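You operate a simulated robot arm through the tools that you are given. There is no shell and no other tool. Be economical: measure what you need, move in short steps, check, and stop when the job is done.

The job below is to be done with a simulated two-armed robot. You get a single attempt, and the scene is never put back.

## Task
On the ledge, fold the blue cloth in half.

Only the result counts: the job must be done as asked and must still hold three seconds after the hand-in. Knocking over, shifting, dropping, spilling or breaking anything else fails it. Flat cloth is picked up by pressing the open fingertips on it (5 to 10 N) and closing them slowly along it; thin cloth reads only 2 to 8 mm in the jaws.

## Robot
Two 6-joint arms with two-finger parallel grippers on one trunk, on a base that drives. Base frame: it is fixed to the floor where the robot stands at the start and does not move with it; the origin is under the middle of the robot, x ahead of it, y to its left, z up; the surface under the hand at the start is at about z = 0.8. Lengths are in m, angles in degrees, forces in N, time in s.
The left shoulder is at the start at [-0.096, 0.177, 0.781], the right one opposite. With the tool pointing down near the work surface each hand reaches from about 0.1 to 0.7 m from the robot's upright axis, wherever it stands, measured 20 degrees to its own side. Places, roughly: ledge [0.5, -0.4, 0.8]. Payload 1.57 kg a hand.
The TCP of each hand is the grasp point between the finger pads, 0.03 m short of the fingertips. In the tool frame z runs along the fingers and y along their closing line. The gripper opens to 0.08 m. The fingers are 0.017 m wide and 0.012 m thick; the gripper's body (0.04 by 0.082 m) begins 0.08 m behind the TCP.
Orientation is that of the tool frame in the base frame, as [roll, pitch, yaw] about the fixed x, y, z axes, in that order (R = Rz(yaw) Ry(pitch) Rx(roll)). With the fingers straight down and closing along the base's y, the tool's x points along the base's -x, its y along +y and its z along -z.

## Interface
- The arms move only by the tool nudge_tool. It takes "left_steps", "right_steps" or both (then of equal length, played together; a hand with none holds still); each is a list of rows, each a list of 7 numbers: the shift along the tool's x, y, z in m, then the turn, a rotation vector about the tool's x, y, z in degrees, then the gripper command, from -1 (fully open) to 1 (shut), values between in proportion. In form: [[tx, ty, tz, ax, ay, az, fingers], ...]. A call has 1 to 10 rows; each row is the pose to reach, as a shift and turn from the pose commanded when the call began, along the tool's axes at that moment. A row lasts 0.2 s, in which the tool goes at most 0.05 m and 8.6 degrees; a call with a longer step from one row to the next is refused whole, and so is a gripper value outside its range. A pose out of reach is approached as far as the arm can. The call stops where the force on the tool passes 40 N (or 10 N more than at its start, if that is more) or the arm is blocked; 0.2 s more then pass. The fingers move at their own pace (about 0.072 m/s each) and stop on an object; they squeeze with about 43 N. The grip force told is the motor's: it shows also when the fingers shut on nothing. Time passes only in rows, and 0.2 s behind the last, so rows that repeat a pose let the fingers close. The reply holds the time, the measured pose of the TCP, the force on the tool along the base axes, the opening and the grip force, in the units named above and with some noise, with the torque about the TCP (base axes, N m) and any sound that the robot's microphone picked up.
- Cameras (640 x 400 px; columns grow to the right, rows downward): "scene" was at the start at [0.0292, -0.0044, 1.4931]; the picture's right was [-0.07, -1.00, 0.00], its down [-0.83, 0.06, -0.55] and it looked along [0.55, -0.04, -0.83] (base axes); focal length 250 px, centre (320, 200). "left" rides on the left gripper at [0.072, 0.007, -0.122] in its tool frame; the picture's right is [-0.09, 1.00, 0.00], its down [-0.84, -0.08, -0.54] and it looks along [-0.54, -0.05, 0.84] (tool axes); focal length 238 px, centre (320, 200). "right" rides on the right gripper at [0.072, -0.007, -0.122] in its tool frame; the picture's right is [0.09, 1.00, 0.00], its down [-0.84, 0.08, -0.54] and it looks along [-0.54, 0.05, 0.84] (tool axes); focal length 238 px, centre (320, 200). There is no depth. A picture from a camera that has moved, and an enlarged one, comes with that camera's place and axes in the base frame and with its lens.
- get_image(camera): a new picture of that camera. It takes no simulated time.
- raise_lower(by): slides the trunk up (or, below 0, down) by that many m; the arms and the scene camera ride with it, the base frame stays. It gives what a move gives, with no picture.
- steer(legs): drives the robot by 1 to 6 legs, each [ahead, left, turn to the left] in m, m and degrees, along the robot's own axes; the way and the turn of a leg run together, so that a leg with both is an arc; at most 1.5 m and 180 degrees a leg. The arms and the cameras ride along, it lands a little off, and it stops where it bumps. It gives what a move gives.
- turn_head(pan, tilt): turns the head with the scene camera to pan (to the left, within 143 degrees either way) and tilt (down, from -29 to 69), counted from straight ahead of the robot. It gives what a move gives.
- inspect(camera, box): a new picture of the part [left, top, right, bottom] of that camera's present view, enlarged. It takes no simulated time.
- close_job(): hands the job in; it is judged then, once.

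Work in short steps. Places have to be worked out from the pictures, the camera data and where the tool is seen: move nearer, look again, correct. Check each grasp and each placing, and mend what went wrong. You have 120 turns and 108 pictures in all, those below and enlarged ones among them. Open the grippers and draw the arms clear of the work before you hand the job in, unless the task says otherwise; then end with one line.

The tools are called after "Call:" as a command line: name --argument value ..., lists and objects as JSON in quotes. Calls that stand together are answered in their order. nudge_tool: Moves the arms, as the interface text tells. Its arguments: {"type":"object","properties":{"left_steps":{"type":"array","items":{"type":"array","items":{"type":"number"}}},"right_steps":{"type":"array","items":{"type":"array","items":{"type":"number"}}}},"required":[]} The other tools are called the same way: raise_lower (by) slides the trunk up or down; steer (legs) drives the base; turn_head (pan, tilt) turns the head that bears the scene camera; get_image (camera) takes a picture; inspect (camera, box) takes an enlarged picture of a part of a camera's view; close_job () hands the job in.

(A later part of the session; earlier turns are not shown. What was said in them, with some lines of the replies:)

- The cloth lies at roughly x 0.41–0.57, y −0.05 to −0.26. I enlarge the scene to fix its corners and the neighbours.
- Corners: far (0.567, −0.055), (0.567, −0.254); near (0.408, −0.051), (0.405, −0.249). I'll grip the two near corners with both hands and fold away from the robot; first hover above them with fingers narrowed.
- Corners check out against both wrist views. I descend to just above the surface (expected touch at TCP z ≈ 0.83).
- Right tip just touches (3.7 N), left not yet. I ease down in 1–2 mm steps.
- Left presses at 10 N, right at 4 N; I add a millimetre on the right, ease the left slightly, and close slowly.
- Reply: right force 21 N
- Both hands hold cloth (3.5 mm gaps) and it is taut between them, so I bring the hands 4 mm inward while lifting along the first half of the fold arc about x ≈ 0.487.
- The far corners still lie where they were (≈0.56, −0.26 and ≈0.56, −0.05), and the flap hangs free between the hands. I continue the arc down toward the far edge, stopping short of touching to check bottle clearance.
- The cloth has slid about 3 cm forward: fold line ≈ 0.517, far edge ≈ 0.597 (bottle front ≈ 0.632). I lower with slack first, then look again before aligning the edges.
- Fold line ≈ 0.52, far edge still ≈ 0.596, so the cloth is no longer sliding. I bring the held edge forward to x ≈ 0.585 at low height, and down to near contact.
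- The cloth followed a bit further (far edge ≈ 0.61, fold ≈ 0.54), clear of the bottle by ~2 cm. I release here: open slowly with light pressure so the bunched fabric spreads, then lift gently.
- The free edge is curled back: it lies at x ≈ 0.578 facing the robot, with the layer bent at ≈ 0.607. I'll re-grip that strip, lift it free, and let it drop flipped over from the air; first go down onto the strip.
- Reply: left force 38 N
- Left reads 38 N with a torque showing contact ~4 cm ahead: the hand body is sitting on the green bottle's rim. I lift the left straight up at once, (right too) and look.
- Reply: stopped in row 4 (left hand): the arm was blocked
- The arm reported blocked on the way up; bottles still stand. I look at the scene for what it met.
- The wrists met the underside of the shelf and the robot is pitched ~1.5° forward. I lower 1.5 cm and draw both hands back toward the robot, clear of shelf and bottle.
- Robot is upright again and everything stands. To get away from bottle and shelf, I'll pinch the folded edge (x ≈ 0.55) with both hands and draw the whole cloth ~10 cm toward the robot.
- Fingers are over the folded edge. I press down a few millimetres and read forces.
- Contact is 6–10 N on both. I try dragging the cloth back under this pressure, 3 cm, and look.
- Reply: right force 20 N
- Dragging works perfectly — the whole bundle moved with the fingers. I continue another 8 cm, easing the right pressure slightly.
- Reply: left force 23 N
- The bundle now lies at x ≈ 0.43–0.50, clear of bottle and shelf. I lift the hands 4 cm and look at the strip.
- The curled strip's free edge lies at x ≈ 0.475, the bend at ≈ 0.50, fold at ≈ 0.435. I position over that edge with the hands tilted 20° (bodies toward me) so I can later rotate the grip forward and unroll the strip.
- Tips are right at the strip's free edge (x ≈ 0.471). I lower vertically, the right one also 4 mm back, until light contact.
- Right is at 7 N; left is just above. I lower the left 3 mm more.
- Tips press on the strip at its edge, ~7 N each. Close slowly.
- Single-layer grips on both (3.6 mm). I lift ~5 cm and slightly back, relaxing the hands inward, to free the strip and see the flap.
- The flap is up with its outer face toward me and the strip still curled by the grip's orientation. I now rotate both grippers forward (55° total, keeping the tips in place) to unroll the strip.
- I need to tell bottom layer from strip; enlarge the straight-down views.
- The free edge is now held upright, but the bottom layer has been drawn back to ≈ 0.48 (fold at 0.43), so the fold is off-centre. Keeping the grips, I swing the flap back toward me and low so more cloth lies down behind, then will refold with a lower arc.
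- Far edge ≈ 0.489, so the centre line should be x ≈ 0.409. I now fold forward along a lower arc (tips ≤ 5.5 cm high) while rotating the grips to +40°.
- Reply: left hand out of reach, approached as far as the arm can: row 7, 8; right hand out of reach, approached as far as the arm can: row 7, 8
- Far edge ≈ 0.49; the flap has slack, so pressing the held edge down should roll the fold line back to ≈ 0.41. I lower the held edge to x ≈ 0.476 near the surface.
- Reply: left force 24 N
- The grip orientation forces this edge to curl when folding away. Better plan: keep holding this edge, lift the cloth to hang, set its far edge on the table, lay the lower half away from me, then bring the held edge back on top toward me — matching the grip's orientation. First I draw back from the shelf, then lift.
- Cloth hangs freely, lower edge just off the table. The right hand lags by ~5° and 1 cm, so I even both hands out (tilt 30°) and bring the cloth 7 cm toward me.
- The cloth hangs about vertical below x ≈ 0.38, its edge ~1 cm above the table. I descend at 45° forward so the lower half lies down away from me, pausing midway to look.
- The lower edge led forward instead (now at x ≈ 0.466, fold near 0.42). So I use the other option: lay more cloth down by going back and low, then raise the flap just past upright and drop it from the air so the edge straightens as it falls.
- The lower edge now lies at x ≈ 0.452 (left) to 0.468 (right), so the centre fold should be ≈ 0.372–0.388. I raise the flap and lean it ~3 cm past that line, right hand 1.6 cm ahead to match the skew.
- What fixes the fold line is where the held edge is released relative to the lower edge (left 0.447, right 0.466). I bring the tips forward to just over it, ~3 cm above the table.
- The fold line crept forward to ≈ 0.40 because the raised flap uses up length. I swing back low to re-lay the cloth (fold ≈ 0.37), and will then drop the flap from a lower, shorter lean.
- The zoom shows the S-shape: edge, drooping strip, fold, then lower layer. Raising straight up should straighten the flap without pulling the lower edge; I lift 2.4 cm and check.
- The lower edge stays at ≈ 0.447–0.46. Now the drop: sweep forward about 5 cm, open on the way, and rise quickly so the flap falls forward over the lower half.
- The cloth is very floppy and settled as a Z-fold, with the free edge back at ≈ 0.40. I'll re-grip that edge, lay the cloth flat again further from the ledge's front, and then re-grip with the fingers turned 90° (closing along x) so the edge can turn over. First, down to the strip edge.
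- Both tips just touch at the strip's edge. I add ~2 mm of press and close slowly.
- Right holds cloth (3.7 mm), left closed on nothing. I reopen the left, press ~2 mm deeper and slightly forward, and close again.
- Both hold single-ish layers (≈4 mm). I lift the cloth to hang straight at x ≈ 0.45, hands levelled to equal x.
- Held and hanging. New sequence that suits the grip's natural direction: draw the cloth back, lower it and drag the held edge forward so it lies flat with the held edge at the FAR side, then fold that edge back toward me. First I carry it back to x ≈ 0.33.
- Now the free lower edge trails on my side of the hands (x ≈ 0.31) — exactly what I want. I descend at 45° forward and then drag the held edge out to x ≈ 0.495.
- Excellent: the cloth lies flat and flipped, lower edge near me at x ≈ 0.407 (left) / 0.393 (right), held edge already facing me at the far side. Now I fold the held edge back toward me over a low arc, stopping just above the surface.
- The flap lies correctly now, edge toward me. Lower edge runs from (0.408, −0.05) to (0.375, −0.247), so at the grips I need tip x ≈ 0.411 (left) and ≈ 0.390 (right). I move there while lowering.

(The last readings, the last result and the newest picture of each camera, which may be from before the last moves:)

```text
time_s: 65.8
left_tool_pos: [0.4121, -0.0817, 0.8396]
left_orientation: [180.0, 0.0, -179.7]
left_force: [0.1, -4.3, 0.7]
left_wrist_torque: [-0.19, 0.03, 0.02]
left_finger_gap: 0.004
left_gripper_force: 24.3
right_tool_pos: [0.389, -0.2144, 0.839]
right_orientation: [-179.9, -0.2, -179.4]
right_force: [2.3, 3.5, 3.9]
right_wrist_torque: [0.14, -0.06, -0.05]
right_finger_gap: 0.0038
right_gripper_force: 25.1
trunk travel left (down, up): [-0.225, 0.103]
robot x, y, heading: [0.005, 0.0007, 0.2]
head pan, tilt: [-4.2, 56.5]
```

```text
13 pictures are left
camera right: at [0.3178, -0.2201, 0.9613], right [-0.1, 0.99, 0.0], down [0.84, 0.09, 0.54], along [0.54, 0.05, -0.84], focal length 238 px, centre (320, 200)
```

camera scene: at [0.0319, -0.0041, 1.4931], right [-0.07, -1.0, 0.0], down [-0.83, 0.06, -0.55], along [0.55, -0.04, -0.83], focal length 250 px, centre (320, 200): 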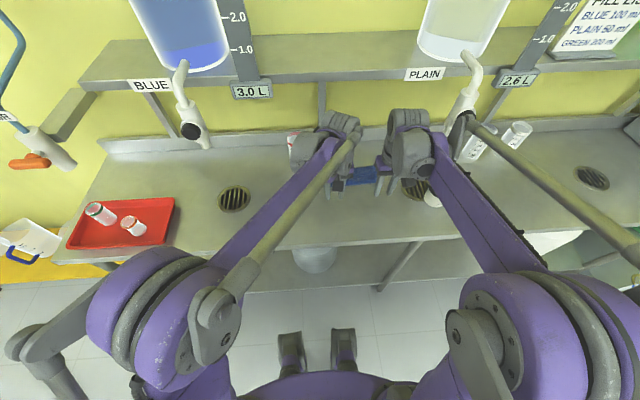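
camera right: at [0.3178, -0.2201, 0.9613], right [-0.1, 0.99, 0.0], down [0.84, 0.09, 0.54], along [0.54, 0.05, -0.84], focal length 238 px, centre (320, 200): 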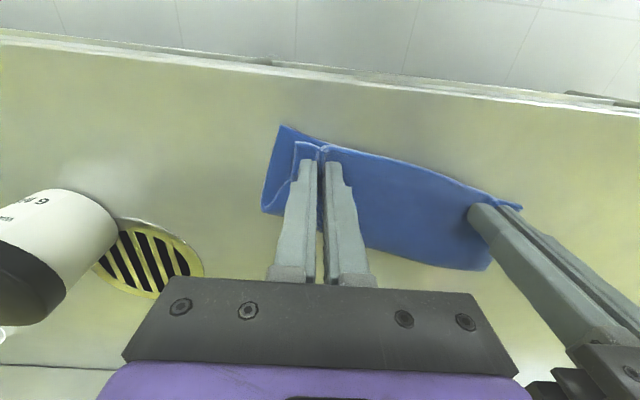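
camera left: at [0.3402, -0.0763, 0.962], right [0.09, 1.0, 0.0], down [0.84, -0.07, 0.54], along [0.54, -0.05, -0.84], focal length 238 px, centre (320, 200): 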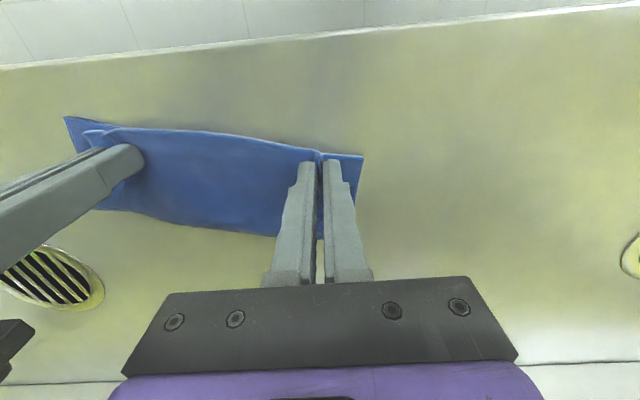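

The edges nearly coincide; the right is ~6 mm short. I ease the right back 5 mm, press lightly, open slowly so the gathers spread, then lift straight up.

Call:
nudge_tool --left_steps '[[0, 0, 0.002, 0, 0, 0, 1], [0, 0, 0.0035, 0, 0, 0, 0.9], [0, 0, 0.0035, 0, 0, 0, 0.8], [0, 0, 0.0035, 0, 0, 0, 0.68], [0, 0, 0.0035, 0, 0, 0, 0.56], [0, 0, 0.0035, 0, 0, 0, 0.4], [0, 0, 0.0035, 0, 0, 0, 0.4], [0, 0, -0.005, 0, 0, 0, 0.4], [0, 0, -0.03, 0, 0, 0, 0.4], [0, 0, -0.07, 0, 0, 0, 0.4]]' --right_steps '[[0.005, 0, 0.001, 0, 0, 0, 1], [0.005, 0, 0.0025, 0, 0, 0, 0.9], [0.005, 0, 0.0025, 0, 0, 0, 0.8], [0.005, 0, 0.0025, 0, 0, 0, 0.68], [0.005, 0, 0.0025, 0, 0, 0, 0.56], [0.005, 0, 0.0025, 0, 0, 0, 0.4], [0.005, 0, 0.0025, 0, 0, 0, 0.4], [0.005, 0, -0.005, 0, 0, 0, 0.4], [0.005, 0, -0.03, 0, 0, 0, 0.4], [0.005, 0, -0.07, 0, 0, 0, 0.4]]'

Call:
inspect --camera "left" --box '[60, 60, 400, 260]'

Call:
inspect --camera "right" --box '[220, 60, 560, 260]'

```text
time_s: 68.0
left_tool_pos: [0.4118, -0.0832, 0.9097]
left_orientation: [179.9, 0.0, -179.6]
left_force: [-0.8, 0.5, 0.5]
left_wrist_torque: [-0.01, 0.0, -0.01]
left_finger_gap: 0.024
left_gripper_force: 0.1
right_tool_pos: [0.3862, -0.2159, 0.9109]
right_orientation: [-179.6, -0.2, -179.6]
right_force: [0.1, -0.9, 0.3]
right_wrist_torque: [-0.03, -0.03, 0.01]
right_finger_gap: 0.0238
right_gripper_force: 0.0
trunk travel left (down, up): [-0.225, 0.103]
robot x, y, heading: [0.0025, -0.0017, 0.1]
head pan, tilt: [-4.2, 56.5]
```

```text
1.88 times, centred on (230, 160) of left
camera zoom: at [0.3397, -0.0775, 1.0327], right [0.09, 1.0, 0.0], down [0.84, -0.07, 0.54], along [0.54, -0.05, -0.84], focal length 449 px, centre (489, 275)
```

zoom: 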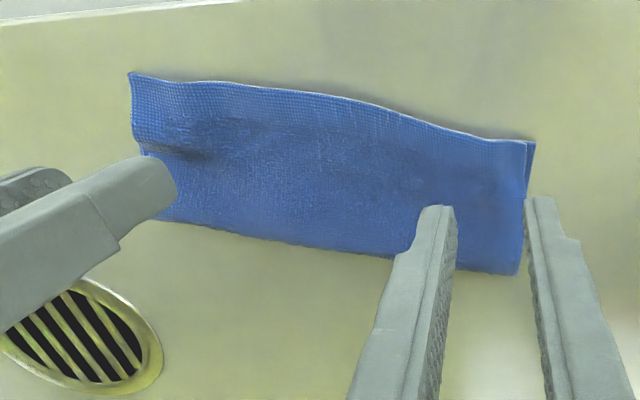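

```text
1.88 times, centred on (390, 160) of right
camera zoom: at [0.3133, -0.2227, 1.0319], right [-0.1, 0.99, 0.0], down [0.84, 0.09, 0.54], along [0.54, 0.05, -0.84], focal length 449 px, centre (188, 275)
```

zoom: 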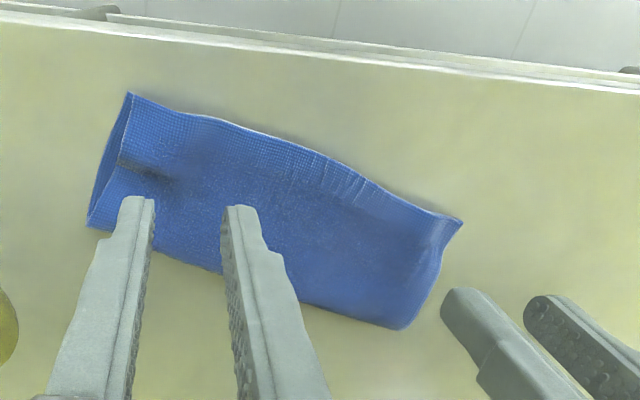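

The cloth is folded neatly in half, edges coinciding. I raise and withdraw both hands, then check the whole scene.

Call:
nudge_tool --left_steps '[[0, 0, -0.04, 0, 0, 0, 0], [0, 0.02, -0.07, 0, 0, 0, -0.5], [0, 0.06, -0.08, 0, 0, 0, -1], [0, 0.1, -0.08, 0, 0, 0, -1], [0, 0.14, -0.08, 0, 0, 0, -1], [0, 0.16, -0.08, 0, 0, 0, -1]]' --right_steps '[[0, 0, -0.04, 0, 0, 0, 0], [0, -0.02, -0.07, 0, 0, 0, -0.5], [0, -0.05, -0.09, 0, 0, 0, -1], [0, -0.08, -0.1, 0, 0, 0, -1], [0, -0.1, -0.1, 0, 0, 0, -1], [0, -0.11, -0.1, 0, 0, 0, -1]]'

Call:
get_image --camera "scene"

Call:
inspect --camera "scene" --box '[260, 110, 460, 235]'

```text
time_s: 69.4
left_tool_pos: [0.4102, 0.0775, 0.9915]
left_orientation: [-180.0, -0.1, -179.6]
left_force: [0.3, 0.0, -0.2]
left_wrist_torque: [0.01, 0.03, -0.04]
left_finger_gap: 0.0798
left_gripper_force: 0.1
right_tool_pos: [0.387, -0.3229, 1.0113]
right_orientation: [-179.6, -0.3, -179.5]
right_force: [0.2, -0.3, -0.2]
right_wrist_torque: [0.0, 0.0, 0.01]
right_finger_gap: 0.0803
right_gripper_force: 0.0
trunk travel left (down, up): [-0.225, 0.103]
robot x, y, heading: [0.0064, -0.0008, 0.1]
head pan, tilt: [-4.2, 56.5]
```

```text
10 pictures are left
camera scene: at [0.0308, -0.0039, 1.4931], right [-0.07, -1.0, 0.0], down [-0.83, 0.06, -0.55], along [0.55, -0.04, -0.83], focal length 250 px, centre (320, 200)
```

scene: 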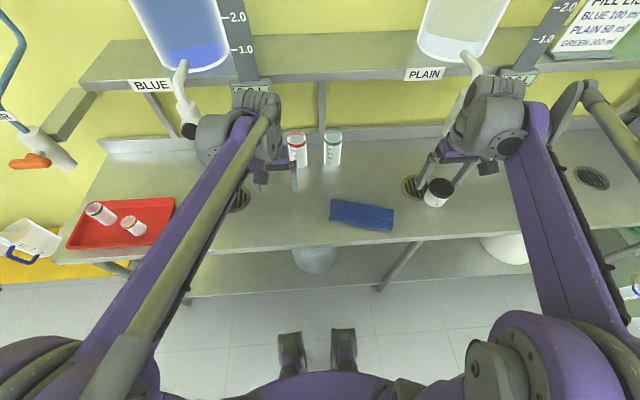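

```text
3.20 times, centred on (360, 172) of scene
camera zoom: at [0.0308, -0.0039, 1.4931], right [-0.07, -1.0, 0.0], down [-0.83, 0.06, -0.55], along [0.55, -0.04, -0.83], focal length 801 px, centre (192, 288)
```

zoom: 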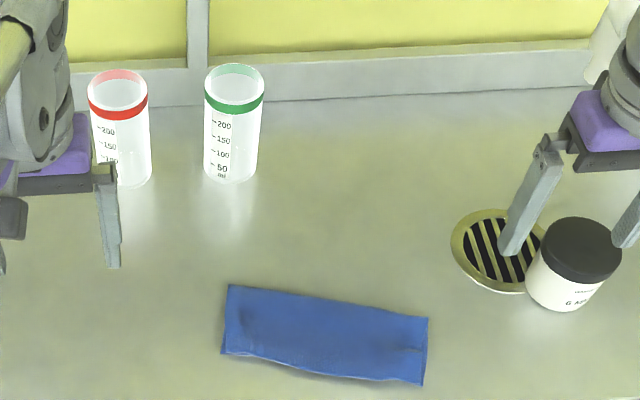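

The cloth lies flat and folded in half, the bottles and jar stand where they were, and both open hands are clear. Handing in.

Call:
close_job

```text
The job is handed in.
```

The blue cloth is folded in half on the ledge with its edges lined up. It now lies about 5 cm nearer the robot than before and turned about 9°. The left hand pressed down on the green-capped bottle's rim (38 N), and both wrists bumped the underside of the shelf, but the final picture shows nothing moved or knocked over.
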